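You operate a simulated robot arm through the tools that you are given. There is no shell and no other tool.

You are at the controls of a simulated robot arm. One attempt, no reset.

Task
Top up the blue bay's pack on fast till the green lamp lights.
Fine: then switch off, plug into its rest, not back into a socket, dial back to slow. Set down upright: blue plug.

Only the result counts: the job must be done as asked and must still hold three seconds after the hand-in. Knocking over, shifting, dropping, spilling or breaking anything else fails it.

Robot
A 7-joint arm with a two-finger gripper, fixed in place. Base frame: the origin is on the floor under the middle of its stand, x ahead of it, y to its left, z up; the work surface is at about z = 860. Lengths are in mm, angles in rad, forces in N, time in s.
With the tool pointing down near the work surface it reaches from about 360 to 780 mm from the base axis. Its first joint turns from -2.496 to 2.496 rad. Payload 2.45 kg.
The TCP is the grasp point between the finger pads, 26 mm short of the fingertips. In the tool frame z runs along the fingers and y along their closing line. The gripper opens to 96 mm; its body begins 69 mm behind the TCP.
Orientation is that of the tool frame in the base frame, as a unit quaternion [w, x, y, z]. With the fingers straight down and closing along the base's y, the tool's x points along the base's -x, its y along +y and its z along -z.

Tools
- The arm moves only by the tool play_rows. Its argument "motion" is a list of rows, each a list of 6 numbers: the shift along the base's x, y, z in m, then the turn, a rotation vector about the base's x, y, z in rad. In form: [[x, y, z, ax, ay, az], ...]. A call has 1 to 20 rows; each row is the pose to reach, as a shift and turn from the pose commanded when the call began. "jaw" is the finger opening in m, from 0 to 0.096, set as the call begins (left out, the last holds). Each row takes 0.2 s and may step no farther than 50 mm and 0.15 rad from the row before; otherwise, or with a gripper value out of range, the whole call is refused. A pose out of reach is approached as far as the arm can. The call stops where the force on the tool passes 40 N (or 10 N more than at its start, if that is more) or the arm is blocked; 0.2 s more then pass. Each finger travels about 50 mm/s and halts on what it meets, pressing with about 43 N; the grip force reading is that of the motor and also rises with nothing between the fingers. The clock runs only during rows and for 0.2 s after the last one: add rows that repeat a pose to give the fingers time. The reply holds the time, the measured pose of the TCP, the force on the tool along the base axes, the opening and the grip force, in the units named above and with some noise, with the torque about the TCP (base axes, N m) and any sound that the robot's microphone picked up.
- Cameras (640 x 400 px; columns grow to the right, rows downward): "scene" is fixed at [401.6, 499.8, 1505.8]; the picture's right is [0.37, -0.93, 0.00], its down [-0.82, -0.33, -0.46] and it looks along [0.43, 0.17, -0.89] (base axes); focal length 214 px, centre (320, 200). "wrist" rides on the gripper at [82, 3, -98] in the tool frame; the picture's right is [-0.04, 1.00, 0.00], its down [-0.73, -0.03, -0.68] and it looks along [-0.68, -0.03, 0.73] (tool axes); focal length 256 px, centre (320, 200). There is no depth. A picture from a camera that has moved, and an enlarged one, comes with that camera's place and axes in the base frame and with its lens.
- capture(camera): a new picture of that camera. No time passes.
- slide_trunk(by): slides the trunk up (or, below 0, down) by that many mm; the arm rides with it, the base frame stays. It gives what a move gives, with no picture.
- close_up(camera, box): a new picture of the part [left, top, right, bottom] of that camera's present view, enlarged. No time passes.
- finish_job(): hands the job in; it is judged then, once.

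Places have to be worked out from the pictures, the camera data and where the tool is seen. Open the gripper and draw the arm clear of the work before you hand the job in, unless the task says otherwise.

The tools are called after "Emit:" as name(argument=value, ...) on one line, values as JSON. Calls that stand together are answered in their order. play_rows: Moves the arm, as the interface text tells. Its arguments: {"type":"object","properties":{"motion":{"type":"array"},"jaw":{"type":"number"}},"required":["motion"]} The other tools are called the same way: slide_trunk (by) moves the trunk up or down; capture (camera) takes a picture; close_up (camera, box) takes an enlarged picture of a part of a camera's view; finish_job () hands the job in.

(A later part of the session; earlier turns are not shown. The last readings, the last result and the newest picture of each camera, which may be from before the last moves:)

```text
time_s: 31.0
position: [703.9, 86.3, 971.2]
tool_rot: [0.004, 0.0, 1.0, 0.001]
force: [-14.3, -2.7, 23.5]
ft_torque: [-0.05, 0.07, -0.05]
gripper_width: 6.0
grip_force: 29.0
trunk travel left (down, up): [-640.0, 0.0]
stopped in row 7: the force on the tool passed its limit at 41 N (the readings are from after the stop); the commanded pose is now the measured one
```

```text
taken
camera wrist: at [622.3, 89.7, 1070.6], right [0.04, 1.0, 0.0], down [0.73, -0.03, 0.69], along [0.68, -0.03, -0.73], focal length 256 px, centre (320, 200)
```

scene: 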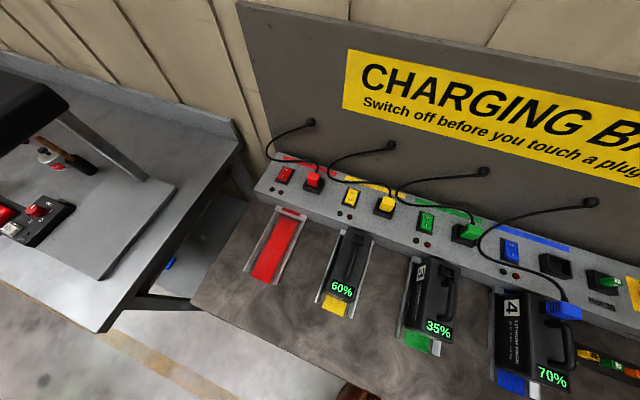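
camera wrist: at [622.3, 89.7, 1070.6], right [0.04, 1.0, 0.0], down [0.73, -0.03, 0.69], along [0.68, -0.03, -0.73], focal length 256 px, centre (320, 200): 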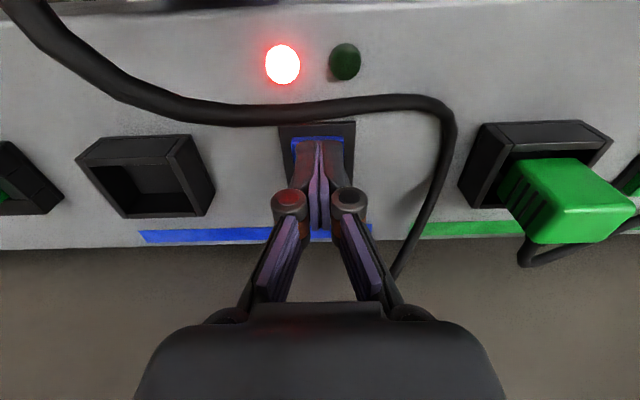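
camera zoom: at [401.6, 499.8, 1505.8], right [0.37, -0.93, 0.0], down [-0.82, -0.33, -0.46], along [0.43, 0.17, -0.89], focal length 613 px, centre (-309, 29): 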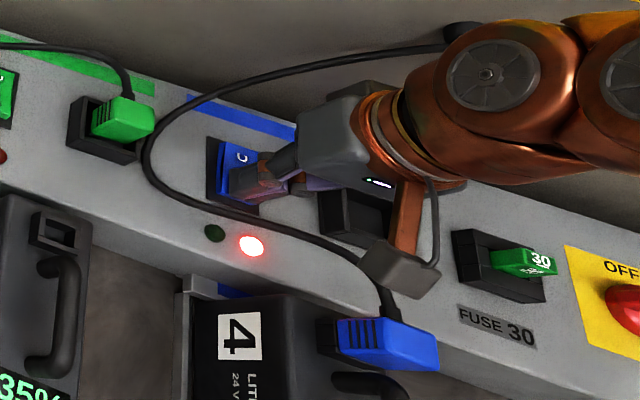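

Red lamp is lit: charging on FAST has begun. I lift off the rocker, shift over toward the "O" half so I'm ready, and watch the lamp and percentage.

Emit:
play_rows(motion=[[0, 0, 0.01, 0, 0, 0], [0, 0, 0.025, 0, 0, 0], [0, 0, 0.04, 0, 0, 0]])

Emit:
close_up(camera="scene", box=[460, 200, 600, 390])

Emit:
close_up(camera="wrist", box=[180, 0, 480, 200])

```text
time_s: 31.8
position: [705.9, 86.3, 1010.0]
tool_rot: [0.002, 0.0, 1.0, 0.0]
force: [0.0, -0.9, -0.8]
ft_torque: [-0.01, -0.03, -0.02]
gripper_width: 0.2
grip_force: 28.7
trunk travel left (down, up): [-640.0, 0.0]
```

```text
2.11 times, centred on (530, 295) of scene
camera zoom: at [401.6, 499.8, 1505.8], right [0.37, -0.93, 0.0], down [-0.82, -0.33, -0.46], along [0.43, 0.17, -0.89], focal length 452 px, centre (-122, 0)
```

zoom: 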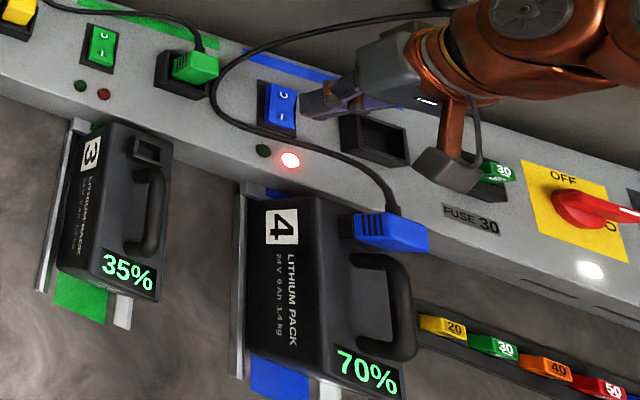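

```text
2.00 times, centred on (330, 100) of wrist
camera zoom: at [624.0, 90.0, 1108.9], right [0.04, 1.0, 0.0], down [0.73, -0.03, 0.68], along [0.68, -0.03, -0.73], focal length 512 px, centre (300, 400)
```

zoom: 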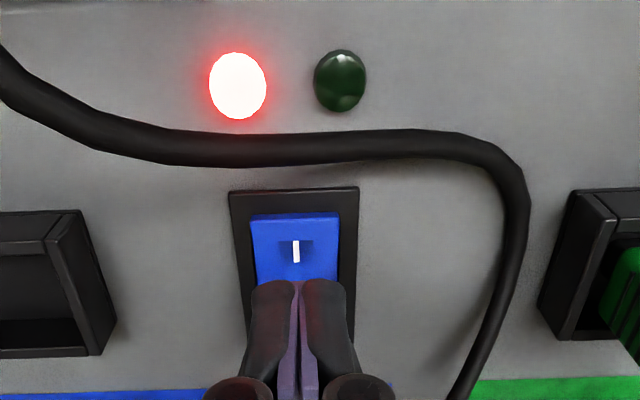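

Charging holds after lift. I shift over the "O" half (x≈740) at the same height and check clearance to the wall-side cable.

Emit:
play_rows(motion=[[0.012, 0, 0, 0, 0, 0], [0.024, -0.0005, 0, 0, 0, 0], [0.035, -0.0005, 0, 0, 0, 0]])

Emit:
close_up(camera="scene", box=[480, 160, 620, 330])

Emit:
capture(camera="wrist")

```text
time_s: 32.6
position: [740.2, 87.2, 1010.2]
tool_rot: [0.004, -0.001, 1.0, 0.0]
force: [-0.2, 0.3, 0.5]
ft_torque: [0.0, 0.01, -0.03]
gripper_width: 0.0
grip_force: 28.1
trunk travel left (down, up): [-640.0, 0.0]
```

```text
2.35 times, centred on (550, 245) of scene
camera zoom: at [401.6, 499.8, 1505.8], right [0.37, -0.93, 0.0], down [-0.82, -0.33, -0.46], along [0.43, 0.17, -0.89], focal length 505 px, centre (-221, 94)
```

zoom: 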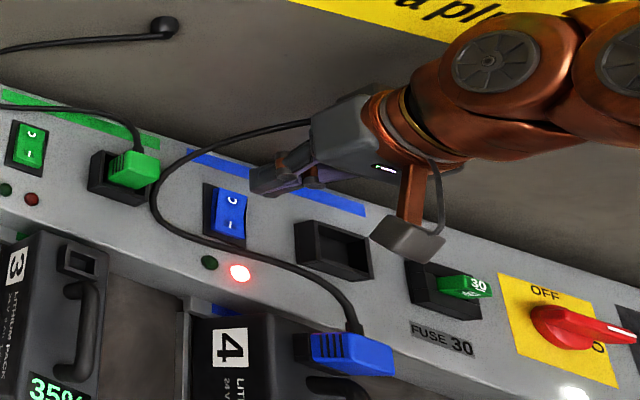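

```text
taken
camera wrist: at [658.9, 89.5, 1108.7], right [0.04, 1.0, 0.0], down [0.73, -0.03, 0.68], along [0.68, -0.03, -0.73], focal length 256 px, centre (320, 200)
```

wrist: 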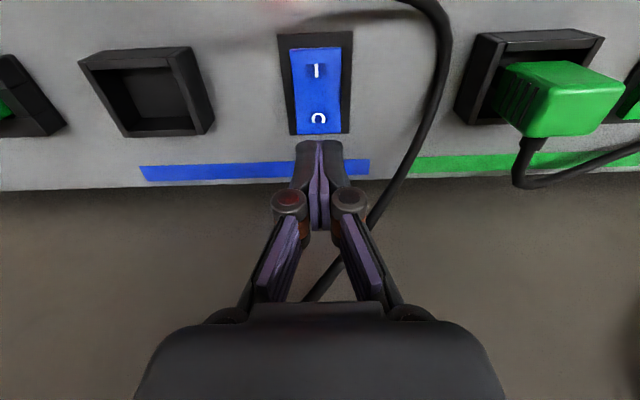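

The cable runs behind the gripper at about x≈787, so I add a slight 0.15 rad lean-back and hover with the tip ~12 mm over the "O" half while I wait.

Emit:
play_rows(motion=[[-0.002, -0.001, 0, 0, -0.08, 0], [-0.003, -0.001, -0.01, 0, -0.15, 0], [-0.003, -0.001, -0.02, 0, -0.15, 0], [-0.003, -0.001, -0.02, 0, -0.15, 0]])

Emit:
close_up(camera="scene", box=[460, 200, 600, 390])

Emit:
capture(camera="wrist")

```text
time_s: 33.6
position: [736.4, 85.3, 989.9]
tool_rot: [0.078, -0.001, 0.997, 0.0]
force: [0.4, 0.0, 0.3]
ft_torque: [0.0, 0.01, -0.01]
gripper_width: 0.0
grip_force: 28.7
trunk travel left (down, up): [-640.0, 0.0]
```

```text
2.11 times, centred on (530, 295) of scene
camera zoom: at [401.6, 499.8, 1505.8], right [0.37, -0.93, 0.0], down [-0.82, -0.33, -0.46], along [0.43, 0.17, -0.89], focal length 452 px, centre (-122, 0)
```

zoom: 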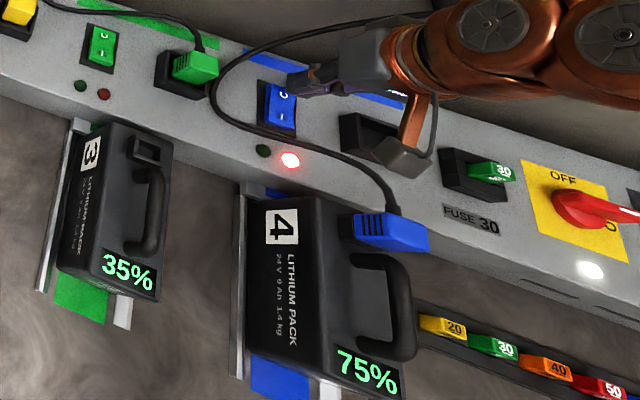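

```text
taken
camera wrist: at [641.7, 88.5, 1075.3], right [0.04, 1.0, 0.01], down [0.62, -0.03, 0.78], along [0.78, -0.03, -0.62], focal length 256 px, centre (320, 200)
```

wrist: 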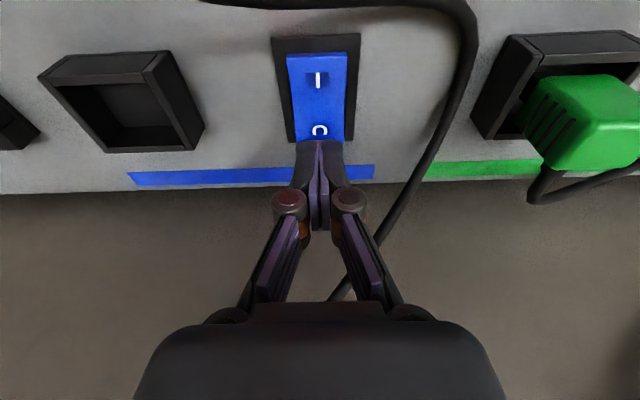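

Pack 4 reads 75% and climbing. I hold here and poll.

Emit:
play_rows(motion=[[0, 0, 0, 0, 0, 0], [0, 0, 0, 0, 0, 0], [0, 0, 0, 0, 0, 0], [0, 0, 0, 0, 0, 0], [0, 0, 0, 0, 0, 0], [0, 0, 0, 0, 0, 0], [0, 0, 0, 0, 0, 0], [0, 0, 0, 0, 0, 0], [0, 0, 0, 0, 0, 0], [0, 0, 0, 0, 0, 0]])

Emit:
close_up(camera="scene", box=[460, 200, 600, 390])

```text
time_s: 35.8
position: [736.6, 85.8, 991.5]
tool_rot: [0.077, -0.001, 0.997, 0.001]
force: [0.5, -0.2, -0.3]
ft_torque: [-0.02, 0.01, 0.02]
gripper_width: 0.0
grip_force: 28.4
trunk travel left (down, up): [-640.0, 0.0]
```

```text
2.11 times, centred on (530, 295) of scene
camera zoom: at [401.6, 499.8, 1505.8], right [0.37, -0.93, 0.0], down [-0.82, -0.33, -0.46], along [0.43, 0.17, -0.89], focal length 452 px, centre (-122, 0)
```

zoom: 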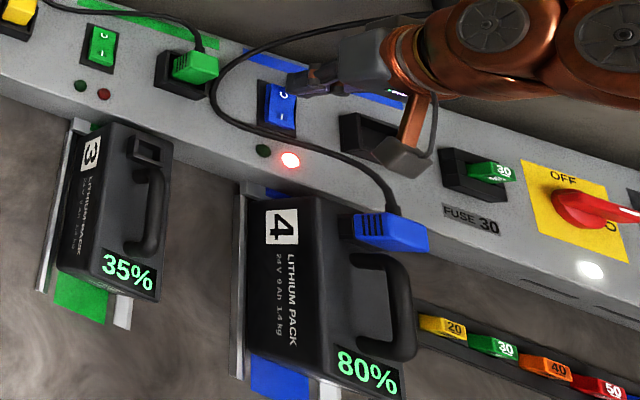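

80% at t=35.8, roughly 2%/s. Keep holding and polling.

Emit:
play_rows(motion=[[0, 0, 0, 0, 0, 0], [0, 0, 0, 0, 0, 0], [0, 0, 0, 0, 0, 0], [0, 0, 0, 0, 0, 0], [0, 0, 0, 0, 0, 0], [0, 0, 0, 0, 0, 0], [0, 0, 0, 0, 0, 0], [0, 0, 0, 0, 0, 0], [0, 0, 0, 0, 0, 0], [0, 0, 0, 0, 0, 0], [0, 0, 0, 0, 0, 0], [0, 0, 0, 0, 0, 0]])

Emit:
close_up(camera="scene", box=[460, 200, 600, 390])

```text
time_s: 38.4
position: [736.7, 85.8, 991.2]
tool_rot: [0.077, -0.001, 0.997, 0.0]
force: [-0.3, 0.4, -0.5]
ft_torque: [-0.02, 0.01, -0.03]
gripper_width: 0.0
grip_force: 28.3
trunk travel left (down, up): [-640.0, 0.0]
```

```text
2.11 times, centred on (530, 295) of scene
camera zoom: at [401.6, 499.8, 1505.8], right [0.37, -0.93, 0.0], down [-0.82, -0.33, -0.46], along [0.43, 0.17, -0.89], focal length 452 px, centre (-122, 0)
```

zoom: 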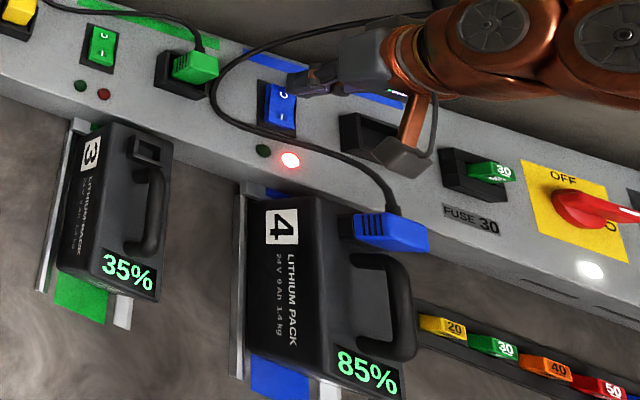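

85% with the red lamp still on; continuing to wait.

Emit:
play_rows(motion=[[0, 0, 0, 0, 0, 0], [0, 0, 0, 0, 0, 0], [0, 0, 0, 0, 0, 0], [0, 0, 0, 0, 0, 0], [0, 0, 0, 0, 0, 0], [0, 0, 0, 0, 0, 0], [0, 0, 0, 0, 0, 0], [0, 0, 0, 0, 0, 0], [0, 0, 0, 0, 0, 0], [0, 0, 0, 0, 0, 0], [0, 0, 0, 0, 0, 0], [0, 0, 0, 0, 0, 0], [0, 0, 0, 0, 0, 0], [0, 0, 0, 0, 0, 0]])

Emit:
close_up(camera="scene", box=[460, 200, 600, 390])

```text
time_s: 41.4
position: [736.0, 85.3, 990.4]
tool_rot: [0.078, 0.0, 0.997, 0.0]
force: [0.2, -0.8, -0.5]
ft_torque: [0.02, 0.0, 0.01]
gripper_width: 0.0
grip_force: 28.2
trunk travel left (down, up): [-640.0, 0.0]
```

```text
2.11 times, centred on (530, 295) of scene
camera zoom: at [401.6, 499.8, 1505.8], right [0.37, -0.93, 0.0], down [-0.82, -0.33, -0.46], along [0.43, 0.17, -0.89], focal length 452 px, centre (-122, 0)
```

zoom: 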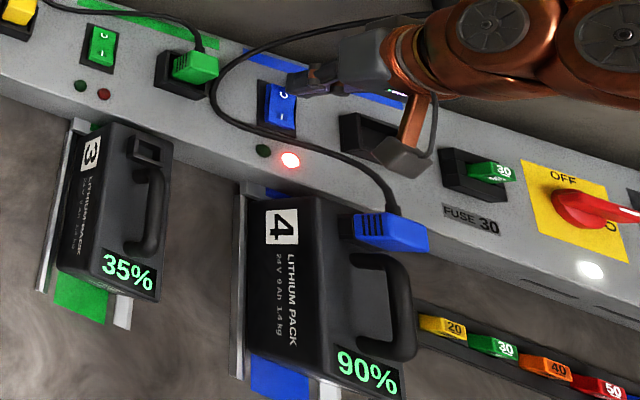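

90%, still red only. I wait in shorter steps now.

Emit:
play_rows(motion=[[0, 0, 0, 0, 0, 0], [0, 0, 0, 0, 0, 0], [0, 0, 0, 0, 0, 0], [0, 0, 0, 0, 0, 0], [0, 0, 0, 0, 0, 0], [0, 0, 0, 0, 0, 0], [0, 0, 0, 0, 0, 0], [0, 0, 0, 0, 0, 0], [0, 0, 0, 0, 0, 0], [0, 0, 0, 0, 0, 0]])

Emit:
close_up(camera="scene", box=[460, 200, 600, 390])

```text
time_s: 43.6
position: [737.1, 83.4, 989.9]
tool_rot: [0.078, -0.001, 0.997, -0.001]
force: [0.5, 0.1, -0.1]
ft_torque: [0.0, 0.03, -0.01]
gripper_width: 0.0
grip_force: 28.0
trunk travel left (down, up): [-640.0, 0.0]
```

```text
2.11 times, centred on (530, 295) of scene
camera zoom: at [401.6, 499.8, 1505.8], right [0.37, -0.93, 0.0], down [-0.82, -0.33, -0.46], along [0.43, 0.17, -0.89], focal length 452 px, centre (-122, 0)
```

zoom: 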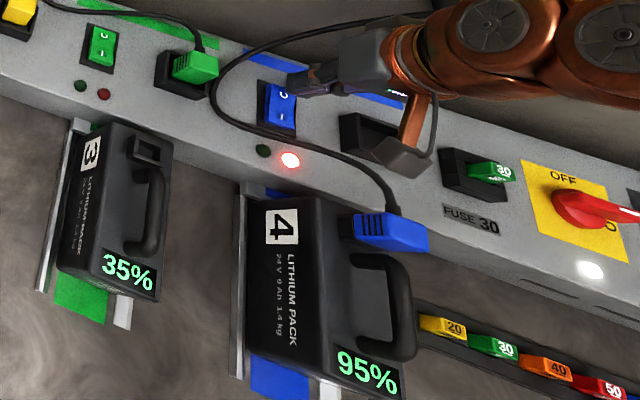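

95%, red still lit and green dark; another ~2 s.

Emit:
play_rows(motion=[[0, 0, 0, 0, 0, 0], [0, 0, 0, 0, 0, 0], [0, 0, 0, 0, 0, 0], [0, 0, 0, 0, 0, 0], [0, 0, 0, 0, 0, 0], [0, 0, 0, 0, 0, 0], [0, 0, 0, 0, 0, 0], [0, 0, 0, 0, 0, 0], [0, 0, 0, 0, 0, 0]])

Emit:
close_up(camera="scene", box=[460, 200, 600, 390])

```text
time_s: 45.6
position: [737.2, 84.8, 989.9]
tool_rot: [0.077, -0.001, 0.997, 0.0]
force: [0.2, 0.1, 0.9]
ft_torque: [-0.01, 0.01, 0.02]
gripper_width: 0.1
grip_force: 28.9
trunk travel left (down, up): [-640.0, 0.0]
```

```text
2.11 times, centred on (530, 295) of scene
camera zoom: at [401.6, 499.8, 1505.8], right [0.37, -0.93, 0.0], down [-0.82, -0.33, -0.46], along [0.43, 0.17, -0.89], focal length 452 px, centre (-122, 0)
```

zoom: 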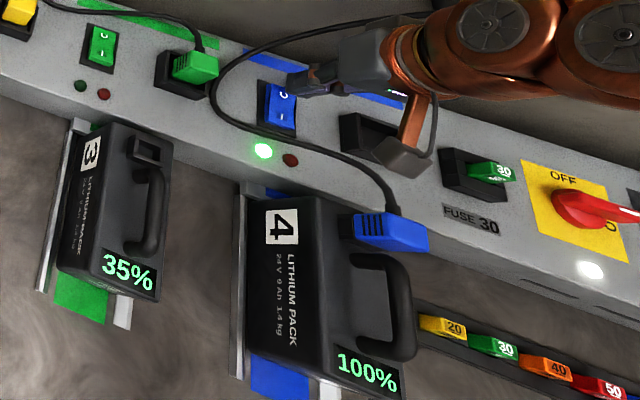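

Green lamp is lit at 100%. I press the "O" half now to switch off.

Emit:
play_rows(motion=[[0.001, 0, -0.008, 0, 0, 0], [0.001, 0, -0.011, 0, 0, 0], [0.001, 0, -0.014, 0, 0, 0], [0.001, 0, -0.017, 0, 0, 0], [0.001, 0, -0.02, 0, 0, 0], [0.001, 0, -0.023, 0, 0, 0], [0.001, 0, -0.025, 0, 0, 0]])

Emit:
close_up(camera="scene", box=[460, 200, 600, 390])

Emit:
capture(camera="wrist")

```text
time_s: 47.1
position: [739.8, 85.9, 973.4]
tool_rot: [0.084, -0.001, 0.996, 0.001]
force: [-0.3, -0.2, 15.2]
ft_torque: [-0.03, 0.12, 0.03]
gripper_width: 5.7
grip_force: 28.4
trunk travel left (down, up): [-640.0, 0.0]
stopped in row 7: the force on the tool passed its limit at 45 N (the readings are from after the stop); the commanded pose is now the measured one
```

```text
2.11 times, centred on (530, 295) of scene
camera zoom: at [401.6, 499.8, 1505.8], right [0.37, -0.93, 0.0], down [-0.82, -0.33, -0.46], along [0.43, 0.17, -0.89], focal length 452 px, centre (-122, 0)
```

zoom: 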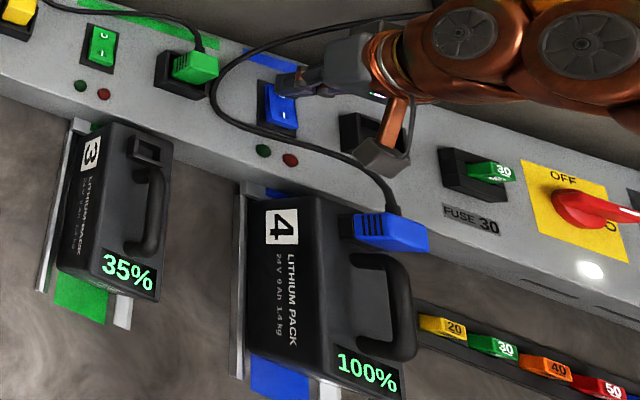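

```text
taken
camera wrist: at [644.6, 88.7, 1056.8], right [0.04, 1.0, 0.01], down [0.61, -0.03, 0.79], along [0.79, -0.03, -0.61], focal length 256 px, centre (320, 200)
```

wrist: 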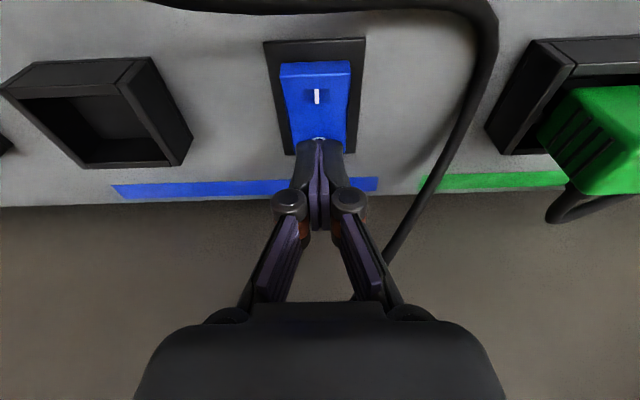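

Both lamps are dark, so it is off. I lift clear, undo the lean and retreat to view the plug.

Emit:
play_rows(motion=[[0, 0, 0.012, 0, 0, 0], [-0.002, 0, 0.03, 0, 0, 0], [-0.01, 0, 0.05, 0, 0.05, 0], [-0.03, 0, 0.075, 0, 0.1, 0], [-0.06, 0, 0.1, 0, 0.16, 0], [-0.1, 0, 0.125, 0, 0.168, 0], [-0.14, -0.015, 0.14, 0, 0.168, 0], [-0.18, -0.03, 0.145, 0, 0.168, 0], [-0.215, -0.045, 0.145, 0, 0.168, 0], [-0.235, -0.055, 0.145, 0, 0.168, 0]])

Emit:
capture(camera="wrist")

Emit:
close_up(camera="scene", box=[470, 210, 610, 350])

```text
time_s: 49.3
position: [506.0, 30.1, 1114.7]
tool_rot: [-0.004, -0.001, 1.0, 0.0]
force: [0.2, 0.7, 0.7]
ft_torque: [0.01, 0.01, 0.0]
gripper_width: 0.1
grip_force: 28.3
trunk travel left (down, up): [-640.0, 0.0]
```

```text
taken
camera wrist: at [425.2, 33.2, 1214.3], right [0.04, 1.0, 0.0], down [0.74, -0.03, 0.68], along [0.68, -0.03, -0.74], focal length 256 px, centre (320, 200)
```

wrist: 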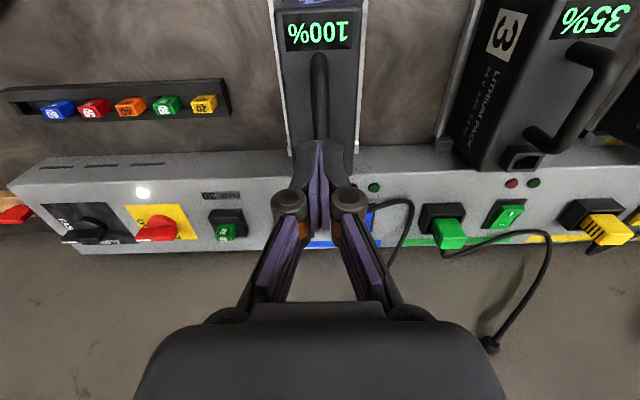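

```text
2.86 times, centred on (540, 280) of scene
camera zoom: at [401.6, 499.8, 1505.8], right [0.37, -0.93, 0.0], down [-0.82, -0.33, -0.46], along [0.43, 0.17, -0.89], focal length 613 px, centre (-309, -29)
```

zoom: 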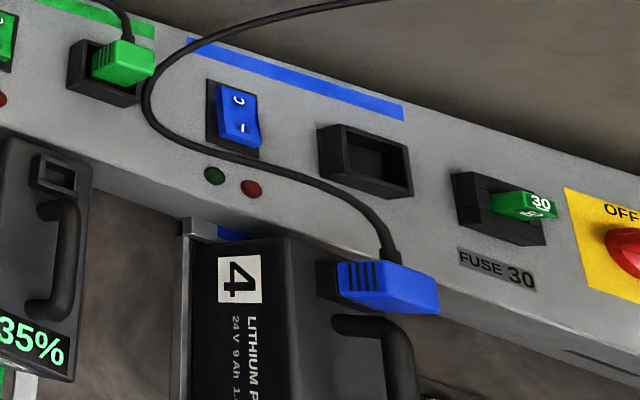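

The rocker shows OFF ("I" half proud) and lamps dark. I open the jaw to uncover the plug in the wrist view.

Emit:
play_rows(motion=[[0, 0, 0, 0, 0, 0], [0, 0, 0, 0, 0, 0], [0, 0, 0, 0, 0, 0], [0, 0, 0, 0, 0, 0], [0, 0, 0, 0, 0, 0]], jaw=0.096)

Emit:
close_up(camera="wrist", box=[240, 90, 400, 250])

Emit:
close_up(camera="scene", box=[530, 260, 600, 330])

```text
time_s: 50.5
position: [505.2, 30.2, 1113.9]
tool_rot: [-0.003, -0.001, 1.0, 0.001]
force: [0.6, -0.2, -0.3]
ft_torque: [-0.01, 0.04, -0.03]
gripper_width: 96.0
grip_force: 0.0
trunk travel left (down, up): [-640.0, 0.0]
```

```text
2.50 times, centred on (320, 170) of wrist
camera zoom: at [425.2, 33.3, 1214.4], right [0.04, 1.0, 0.0], down [0.74, -0.03, 0.68], along [0.67, -0.03, -0.74], focal length 640 px, centre (320, 275)
```

zoom: 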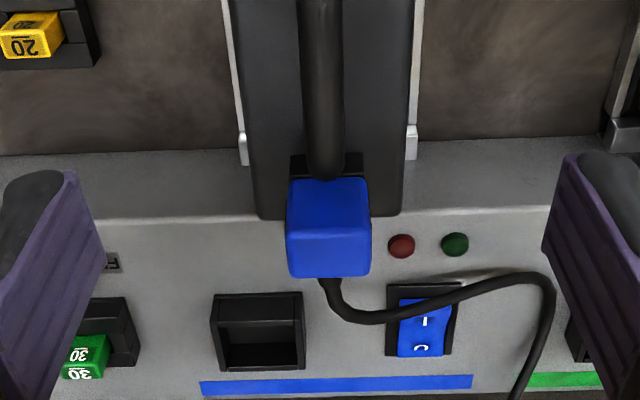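

```text
5.71 times, centred on (565, 295) of scene
camera zoom: at [401.6, 499.8, 1505.8], right [0.37, -0.93, 0.0], down [-0.82, -0.33, -0.46], along [0.43, 0.17, -0.89], focal length 1226 px, centre (-1080, -343)
```

zoom: 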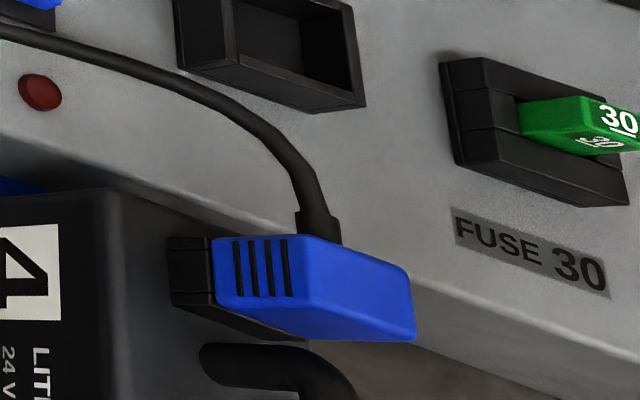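

Plug body estimated at x 579–602, y 15–46, z 986–1027 (cable on its +x side); the rest is ≈45×56 mm box centred near (714, −15), top z≈960. I study how the green plug sits in its own rest, and the empty blue rest, to know the right depth.

Emit:
close_up(camera="scene", box=[445, 210, 495, 255])

Emit:
close_up(camera="scene", box=[530, 240, 585, 290])

Emit:
close_up(camera="wrist", box=[400, 170, 500, 260])

Emit:
close_up(camera="wrist", box=[260, 190, 330, 250])

Emit:
close_up(camera="wrist", box=[470, 100, 570, 200])

```text
8.89 times, centred on (470, 232) of scene
camera zoom: at [401.6, 499.8, 1505.8], right [0.37, -0.93, 0.0], down [-0.82, -0.33, -0.46], along [0.43, 0.17, -0.89], focal length 1906 px, centre (-1013, -89)
```

zoom: 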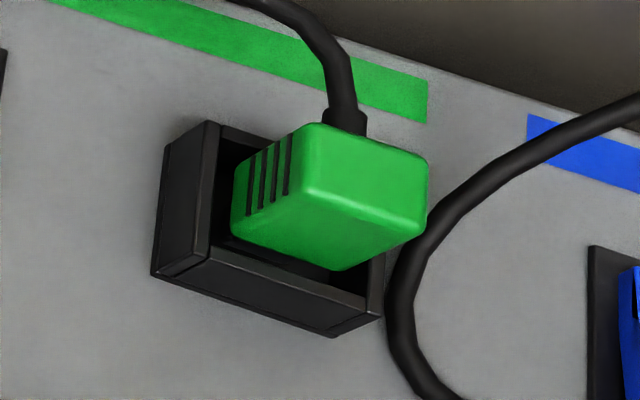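

```text
8.00 times, centred on (558, 265) of scene
camera zoom: at [401.6, 499.8, 1505.8], right [0.37, -0.93, 0.0], down [-0.82, -0.33, -0.46], along [0.43, 0.17, -0.89], focal length 1716 px, centre (-1580, -320)
```

zoom: 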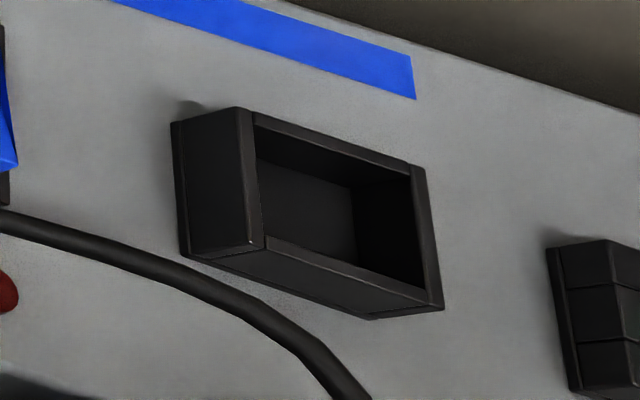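

```text
4.44 times, centred on (450, 215) of wrist
camera zoom: at [425.2, 33.3, 1214.4], right [0.04, 1.0, 0.0], down [0.74, -0.03, 0.68], along [0.67, -0.03, -0.74], focal length 1138 px, centre (-258, 133)
```

zoom: 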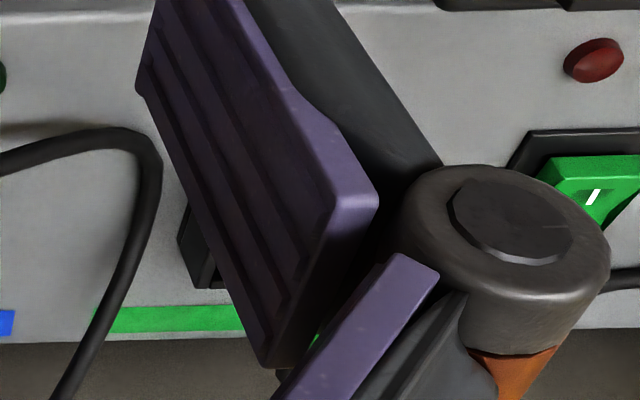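

```text
6.67 times, centred on (295, 220) of wrist
camera zoom: at [425.2, 33.3, 1214.4], right [0.04, 1.0, 0.0], down [0.74, -0.03, 0.68], along [0.67, -0.03, -0.74], focal length 1707 px, centre (487, 67)
```

zoom: 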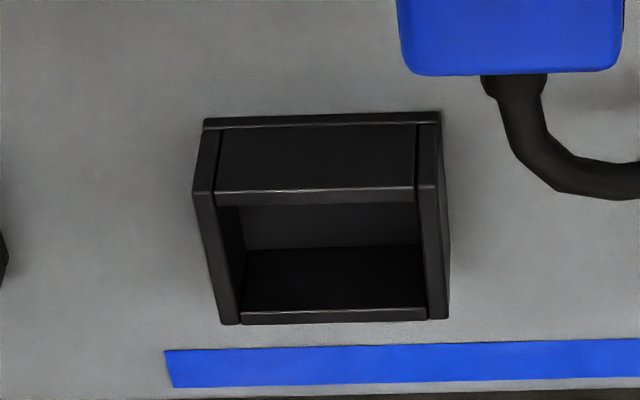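

```text
4.00 times, centred on (520, 150) of wrist
camera zoom: at [425.2, 33.3, 1214.4], right [0.04, 1.0, 0.0], down [0.74, -0.03, 0.68], along [0.67, -0.03, -0.74], focal length 1024 px, centre (-480, 400)
```

zoom: 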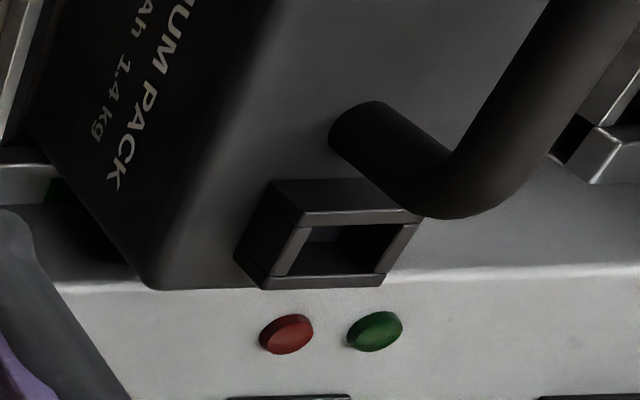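

The plug body should end ~8 mm inside the rest box with its nose on the box floor (like the green one). I move above the plug at (590, 30.5) with the jaw at 62 mm, tips still above its top, and check alignment.

Emit:
play_rows(motion=[[0.025, 0, 0, 0, -0.006, 0], [0.05, 0.0005, -0.01, 0, -0.006, 0], [0.07, 0.0005, -0.025, 0, -0.006, 0], [0.085, 0.0005, -0.037, 0, -0.006, 0], [0.085, 0.0005, -0.037, 0, -0.006, 0]], jaw=0.062)

Emit:
capture(camera="wrist")

Emit:
close_up(camera="scene", box=[500, 230, 640, 370])

```text
time_s: 51.7
position: [590.5, 31.5, 1078.4]
tool_rot: [0.0, -0.001, 1.0, 0.001]
force: [0.5, -0.9, 0.4]
ft_torque: [-0.01, 0.01, 0.02]
gripper_width: 62.1
grip_force: 0.1
trunk travel left (down, up): [-640.0, 0.0]
```

```text
taken
camera wrist: at [510.0, 34.4, 1177.2], right [0.04, 1.0, 0.0], down [0.73, -0.03, 0.68], along [0.68, -0.03, -0.73], focal length 256 px, centre (320, 200)
```

wrist: 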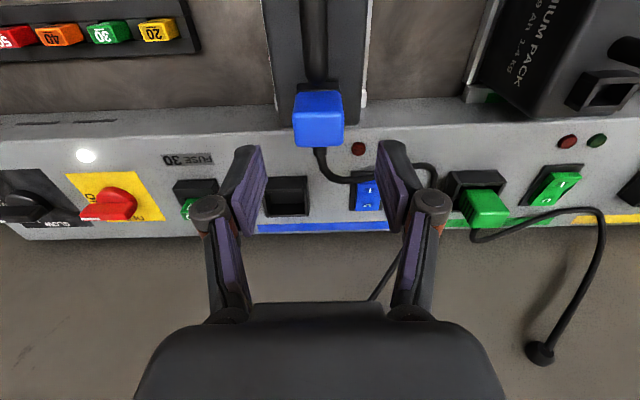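

```text
2.86 times, centred on (570, 300) of scene
camera zoom: at [401.6, 499.8, 1505.8], right [0.37, -0.93, 0.0], down [-0.82, -0.33, -0.46], along [0.43, 0.17, -0.89], focal length 613 px, centre (-394, -86)
```

zoom: 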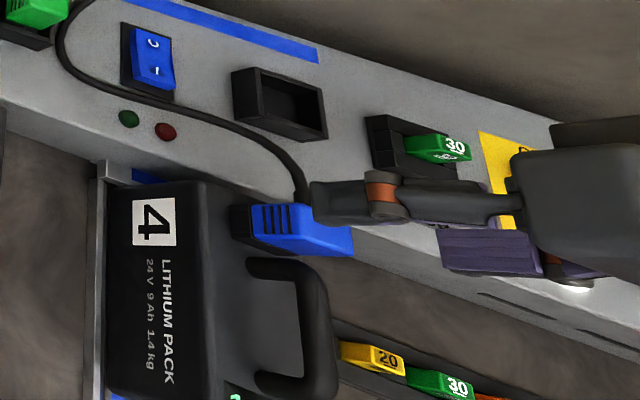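

I zoom on the plug from here to refine its x/y before descending.

Emit:
close_up(camera="wrist", box=[260, 60, 380, 200])

```text
2.86 times, centred on (320, 130) of wrist
camera zoom: at [510.0, 34.4, 1177.2], right [0.04, 1.0, 0.0], down [0.73, -0.03, 0.68], along [0.68, -0.03, -0.73], focal length 731 px, centre (320, 400)
```

zoom: 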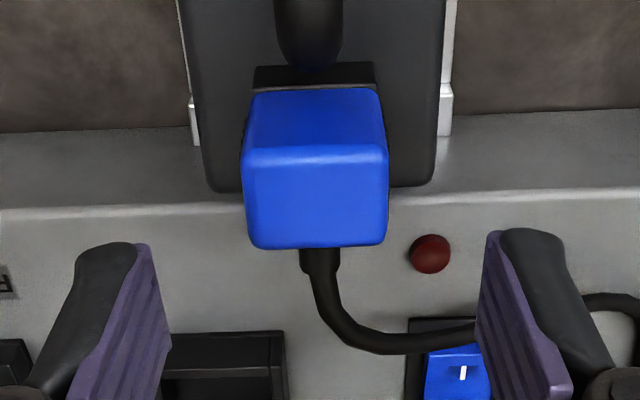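

Plug confirmed at x 579–601, y ≈ 30.5, top ≈1027; hand is centred. I descend so the pads cover the upper ~29 mm of the plug.

Emit:
play_rows(motion=[[0, 0, -0.015, 0, 0, 0], [0, 0, -0.03, 0, 0, 0], [0, 0, -0.042, 0, 0, 0], [0, 0, -0.05, 0, 0, 0], [0, 0, -0.054, 0, 0, 0]])

Emit:
capture(camera="wrist")

Emit:
close_up(camera="scene", box=[530, 260, 600, 330])

```text
time_s: 52.9
position: [590.6, 30.8, 1025.4]
tool_rot: [0.0, 0.0, 1.0, 0.001]
force: [-0.2, -0.3, -0.4]
ft_torque: [-0.05, 0.01, -0.04]
gripper_width: 62.0
grip_force: 0.1
trunk travel left (down, up): [-640.0, 0.0]
```

```text
taken
camera wrist: at [509.0, 34.0, 1123.6], right [0.04, 1.0, 0.0], down [0.73, -0.03, 0.68], along [0.68, -0.03, -0.73], focal length 256 px, centre (320, 200)
```

wrist: 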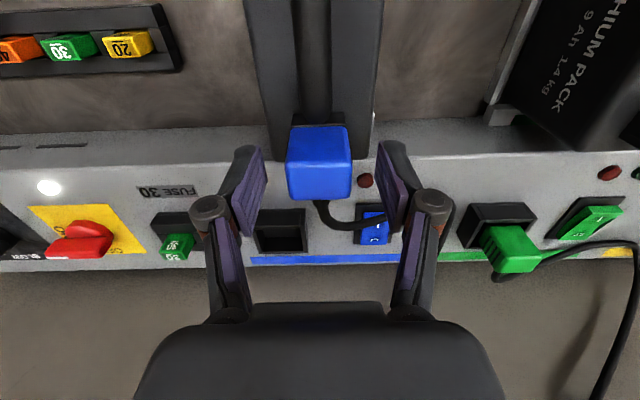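

```text
5.71 times, centred on (565, 295) of scene
camera zoom: at [401.6, 499.8, 1505.8], right [0.37, -0.93, 0.0], down [-0.82, -0.33, -0.46], along [0.43, 0.17, -0.89], focal length 1226 px, centre (-1080, -343)
```

zoom: 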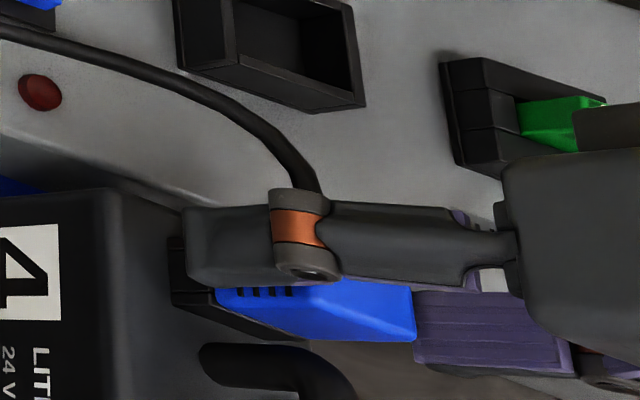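

Fingers straddle the plug evenly. I close the jaw on it.

Emit:
play_rows(motion=[[0, 0, 0, 0, 0, 0], [0, 0, 0, 0, 0, 0], [0, 0, 0, 0, 0, 0], [0, 0, 0, 0, 0, 0]], jaw=0.0)

Emit:
capture(camera="wrist")

```text
time_s: 53.9
position: [591.2, 30.3, 1024.1]
tool_rot: [0.0, 0.001, 1.0, 0.001]
force: [-1.0, 0.0, 0.7]
ft_torque: [0.01, 0.02, 0.03]
gripper_width: 33.1
grip_force: 43.7
trunk travel left (down, up): [-640.0, 0.0]
```

```text
taken
camera wrist: at [509.2, 34.0, 1123.7], right [0.04, 1.0, 0.0], down [0.73, -0.03, 0.68], along [0.68, -0.03, -0.73], focal length 256 px, centre (320, 200)
```

wrist: 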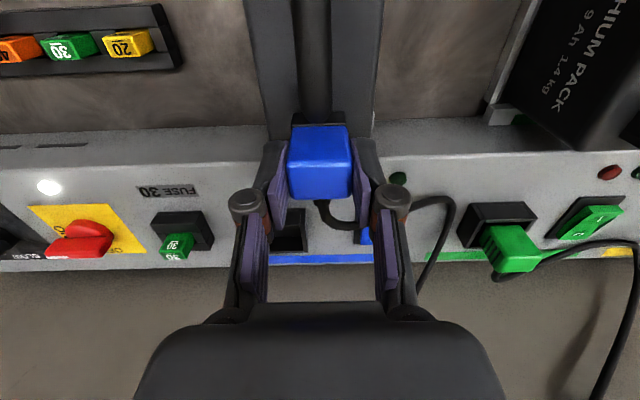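

Gripped at 33 mm with no side load. I pull straight up slowly, first 12 mm, to see the pull force and that the pack stays put.

Emit:
play_rows(motion=[[0, 0, 0.003, 0, 0, 0], [0, 0, 0.006, 0, 0, 0], [0, 0, 0.009, 0, 0, 0], [0, 0, 0.012, 0, 0, 0]])

Emit:
close_up(camera="scene", box=[500, 250, 610, 360])

Emit:
capture(camera="wrist")

```text
time_s: 54.9
position: [590.4, 31.6, 1036.0]
tool_rot: [0.001, 0.0, 1.0, 0.001]
force: [0.1, -0.3, -0.5]
ft_torque: [-0.02, 0.01, -0.03]
gripper_width: 33.2
grip_force: 42.9
trunk travel left (down, up): [-640.0, 0.0]
```

```text
3.64 times, centred on (555, 305) of scene
camera zoom: at [401.6, 499.8, 1505.8], right [0.37, -0.93, 0.0], down [-0.82, -0.33, -0.46], along [0.43, 0.17, -0.89], focal length 780 px, centre (-534, -182)
```

zoom: 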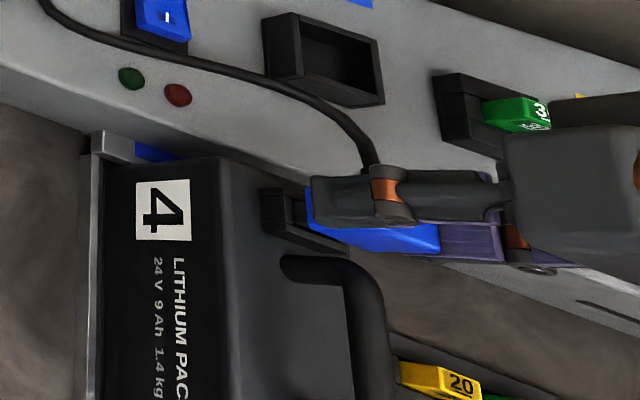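

```text
taken
camera wrist: at [509.5, 34.1, 1135.7], right [0.04, 1.0, 0.0], down [0.73, -0.03, 0.68], along [0.68, -0.03, -0.73], focal length 256 px, centre (320, 200)
```

wrist: 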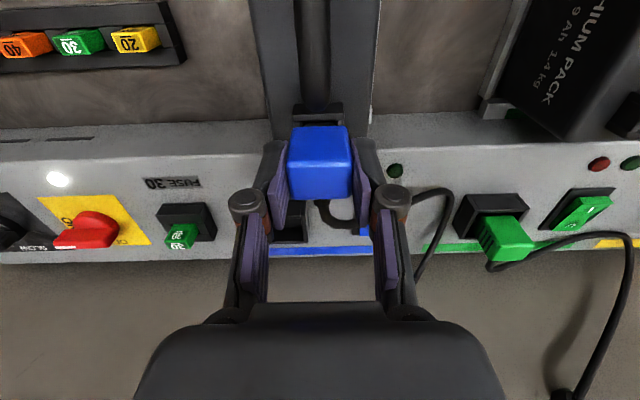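

The plug is coming out freely and the pack hasn't moved. I keep lifting to z≈1070.

Emit:
play_rows(motion=[[0, 0, 0.006, 0, 0, 0], [0, 0, 0.012, 0, 0, 0], [0, 0, 0.02, 0, 0, 0], [0, 0, 0.028, 0, 0, 0], [0, 0, 0.035, 0, 0, 0]])

Emit:
close_up(camera="scene", box=[500, 220, 640, 360])

Emit:
capture(camera="wrist")

```text
time_s: 56.1
position: [590.0, 30.9, 1071.3]
tool_rot: [0.0, -0.001, 1.0, 0.001]
force: [-0.5, -0.2, -0.2]
ft_torque: [0.04, -0.01, 0.0]
gripper_width: 32.8
grip_force: 43.1
trunk travel left (down, up): [-640.0, 0.0]
```

```text
2.86 times, centred on (570, 290) of scene
camera zoom: at [401.6, 499.8, 1505.8], right [0.37, -0.93, 0.0], down [-0.82, -0.33, -0.46], along [0.43, 0.17, -0.89], focal length 613 px, centre (-394, -57)
```

zoom: 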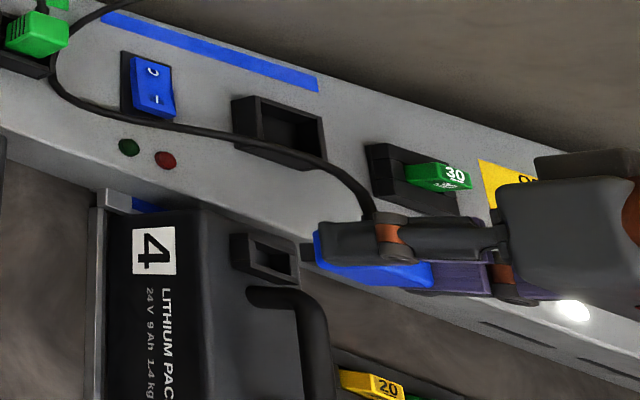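

```text
taken
camera wrist: at [509.0, 34.2, 1170.5], right [0.04, 1.0, 0.0], down [0.73, -0.03, 0.68], along [0.68, -0.03, -0.73], focal length 256 px, centre (320, 200)
```

wrist: 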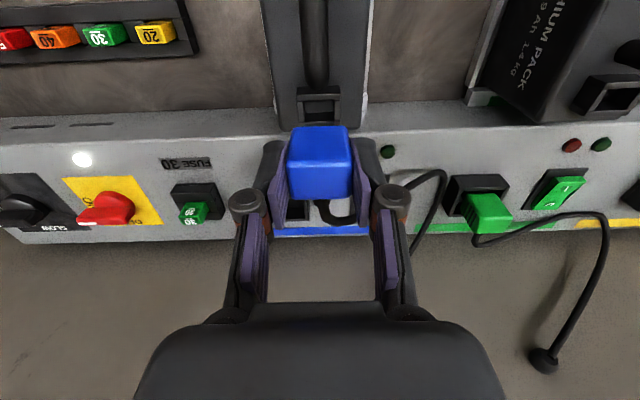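

The plug is free (nose clear of the pack socket). Both cameras agree that the rest's inner opening is x≈697–735, y≈−37…7 (centre 716, −15), top z≈960; I carry the plug over it at this height.

Emit:
play_rows(motion=[[0.022, -0.008, 0, 0, 0, 0], [0.044, -0.016, 0, 0, 0, 0], [0.066, -0.024, 0, 0, 0, 0], [0.088, -0.032, 0, 0, 0, 0], [0.108, -0.04, 0, 0, 0, 0], [0.126, -0.0457, 0, 0, 0, 0], [0.126, -0.0457, 0, 0, 0, 0]])

Emit:
capture(camera="wrist")

Emit:
close_up(camera="scene", box=[490, 190, 630, 330])

```text
time_s: 57.7
position: [716.2, -14.7, 1072.0]
tool_rot: [0.0, 0.0, 1.0, 0.001]
force: [-0.1, -1.3, 0.0]
ft_torque: [-0.01, 0.0, -0.02]
gripper_width: 32.8
grip_force: 43.5
trunk travel left (down, up): [-640.0, 0.0]
```

```text
taken
camera wrist: at [635.4, -12.1, 1171.0], right [0.04, 1.0, 0.0], down [0.73, -0.03, 0.68], along [0.68, -0.03, -0.73], focal length 256 px, centre (320, 200)
```

wrist: 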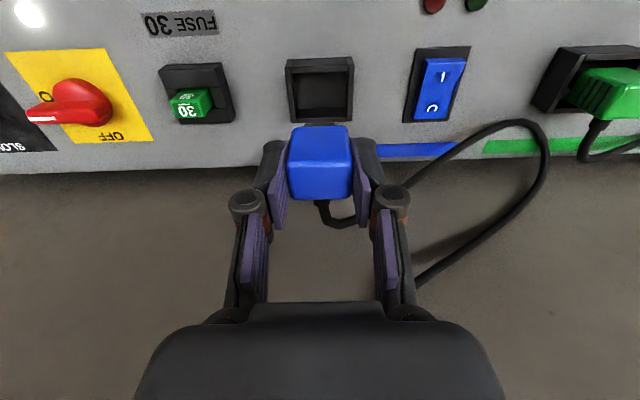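

```text
2.86 times, centred on (560, 260) of scene
camera zoom: at [401.6, 499.8, 1505.8], right [0.37, -0.93, 0.0], down [-0.82, -0.33, -0.46], along [0.43, 0.17, -0.89], focal length 613 px, centre (-366, 29)
```

zoom: 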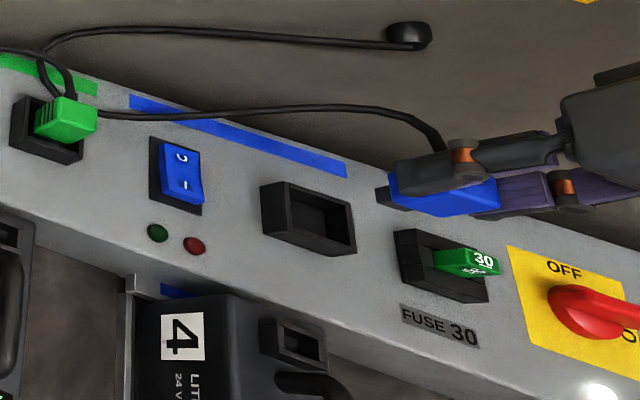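

The plug hangs over the rest line; the rest is visible just ahead in the wrist view. I zoom to verify its centre relative to the hand.

Emit:
close_up(camera="wrist", box=[260, 40, 380, 220])

```text
2.22 times, centred on (320, 130) of wrist
camera zoom: at [635.4, -12.1, 1171.0], right [0.04, 1.0, 0.0], down [0.73, -0.03, 0.68], along [0.68, -0.03, -0.73], focal length 569 px, centre (320, 356)
```

zoom: 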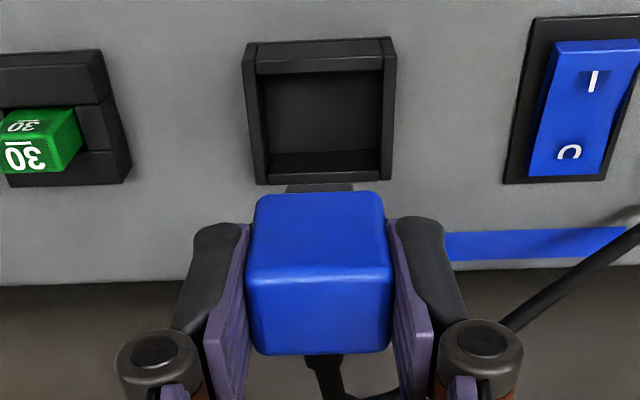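

Rest centre reads ≈(717, −14), so I nudge +1.5 mm x, +1 mm y and lower to put the nose ~10 mm above the box rim, then recheck.

Emit:
play_rows(motion=[[0.001, 0.0005, -0.012, 0, 0, 0], [0.0015, 0.001, -0.024, 0, 0, 0], [0.0015, 0.001, -0.034, 0, 0, 0], [0.0015, 0.001, -0.042, 0, 0, 0], [0.0015, 0.001, -0.042, 0, 0, 0]])

Emit:
close_up(camera="wrist", box=[260, 40, 380, 220])

Emit:
close_up(camera="scene", box=[530, 220, 610, 290])

```text
time_s: 58.9
position: [719.0, -14.4, 1029.7]
tool_rot: [0.001, 0.0, 1.0, 0.001]
force: [-0.9, -0.1, -1.3]
ft_torque: [-0.05, 0.01, 0.0]
gripper_width: 32.7
grip_force: 43.3
trunk travel left (down, up): [-640.0, 0.0]
```

```text
2.22 times, centred on (320, 130) of wrist
camera zoom: at [637.2, -10.6, 1128.2], right [0.04, 1.0, 0.0], down [0.73, -0.03, 0.68], along [0.68, -0.03, -0.73], focal length 569 px, centre (320, 356)
```

zoom: 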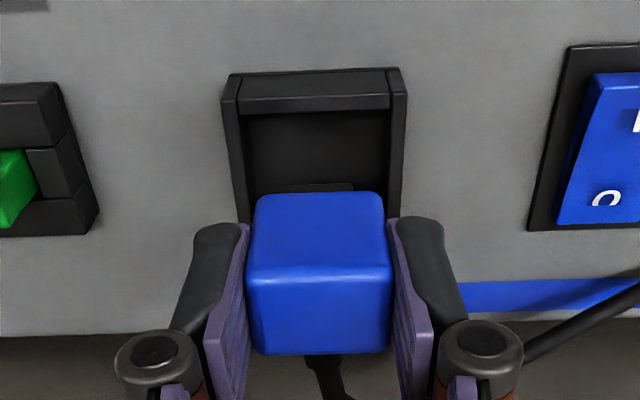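

```text
5.71 times, centred on (570, 255) of scene
camera zoom: at [401.6, 499.8, 1505.8], right [0.37, -0.93, 0.0], down [-0.82, -0.33, -0.46], along [0.43, 0.17, -0.89], focal length 1226 px, centre (-1109, -114)
```

zoom: 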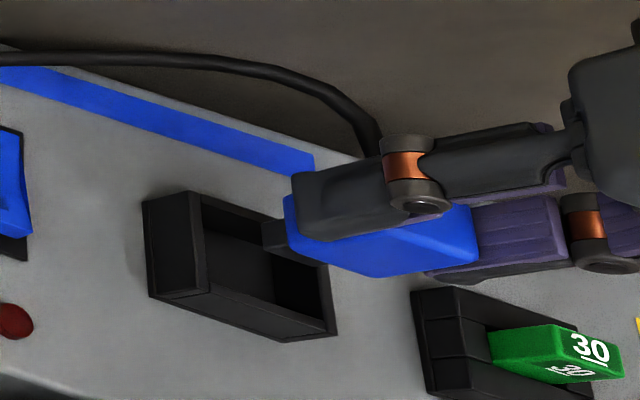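

Aligned within ~1 mm: ~7 mm gaps front/back, ~6 mm each side. I lower the plug into the rest to just above its expected seat.

Emit:
play_rows(motion=[[0, 0, -0.006, 0, 0, 0], [0, 0, -0.012, 0, 0, 0], [0, 0, -0.018, 0, 0, 0], [0, 0, -0.024, 0, 0, 0], [0, 0, -0.029, 0, 0, 0], [0, 0, -0.033, 0, 0, 0]])

Emit:
close_up(camera="wrist", box=[260, 40, 380, 220])

Emit:
close_up(camera="scene", box=[530, 220, 610, 290])

```text
time_s: 60.3
position: [717.4, -14.9, 996.9]
tool_rot: [0.002, -0.001, 1.0, 0.001]
force: [-1.7, 0.3, 10.4]
ft_torque: [0.04, 0.12, 0.01]
gripper_width: 32.9
grip_force: 43.5
trunk travel left (down, up): [-640.0, 0.0]
```

```text
2.22 times, centred on (320, 130) of wrist
camera zoom: at [636.5, -10.4, 1096.5], right [0.04, 1.0, 0.0], down [0.73, -0.03, 0.68], along [0.68, -0.03, -0.73], focal length 569 px, centre (320, 356)
```

zoom: 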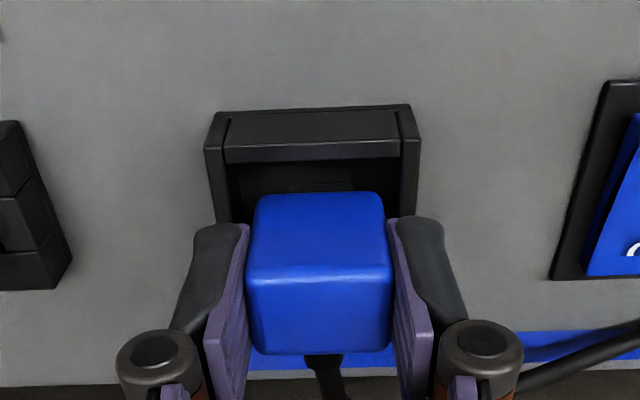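

```text
5.71 times, centred on (570, 255) of scene
camera zoom: at [401.6, 499.8, 1505.8], right [0.37, -0.93, 0.0], down [-0.82, -0.33, -0.46], along [0.43, 0.17, -0.89], focal length 1226 px, centre (-1109, -114)
```

zoom: 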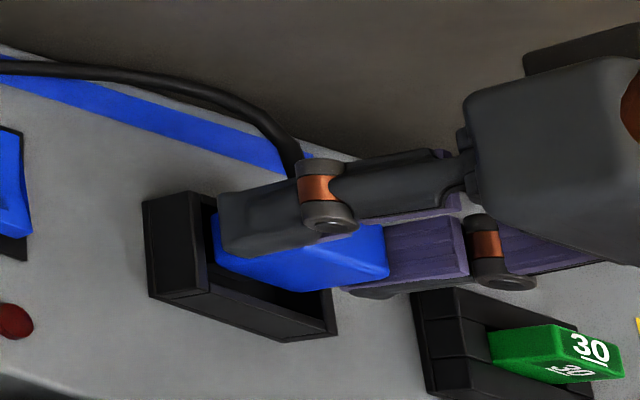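

I feel 10 N at TCP z≈997, likely the nose on the box floor. I press 2 mm more gently to tell a floor from a snag.

Emit:
play_rows(motion=[[0, 0, -0.001, 0, 0, 0], [0, 0, -0.002, 0, 0, 0], [0, 0, -0.002, 0, 0, 0]])

Emit:
close_up(camera="scene", box=[440, 200, 610, 320])

```text
time_s: 61.1
position: [717.1, -12.7, 998.3]
tool_rot: [0.003, 0.0, 1.0, 0.002]
force: [0.9, 1.0, 39.3]
ft_torque: [0.01, -0.08, -0.01]
gripper_width: 32.7
grip_force: 42.9
trunk travel left (down, up): [-640.0, 0.0]
```

```text
3.33 times, centred on (525, 260) of scene
camera zoom: at [401.6, 499.8, 1505.8], right [0.37, -0.93, 0.0], down [-0.82, -0.33, -0.46], along [0.43, 0.17, -0.89], focal length 715 px, centre (-363, 0)
```

zoom: 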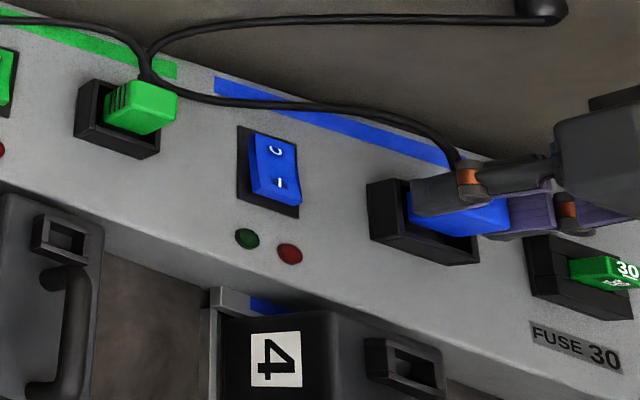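

It's a firm floor (39 N over 2 mm). I relieve the pressure and then release the plug.

Emit:
play_rows(motion=[[0, 0, 0.001, 0, 0, 0], [0, 0, 0.002, 0, 0, 0], [0, 0, 0.002, 0, 0, 0]])

```text
time_s: 61.9
position: [718.3, -13.5, 998.5]
tool_rot: [0.002, 0.0, 1.0, 0.001]
force: [9.0, -1.0, 32.1]
ft_torque: [-0.06, -0.54, -0.04]
gripper_width: 32.9
grip_force: 42.4
trunk travel left (down, up): [-640.0, 0.0]
```

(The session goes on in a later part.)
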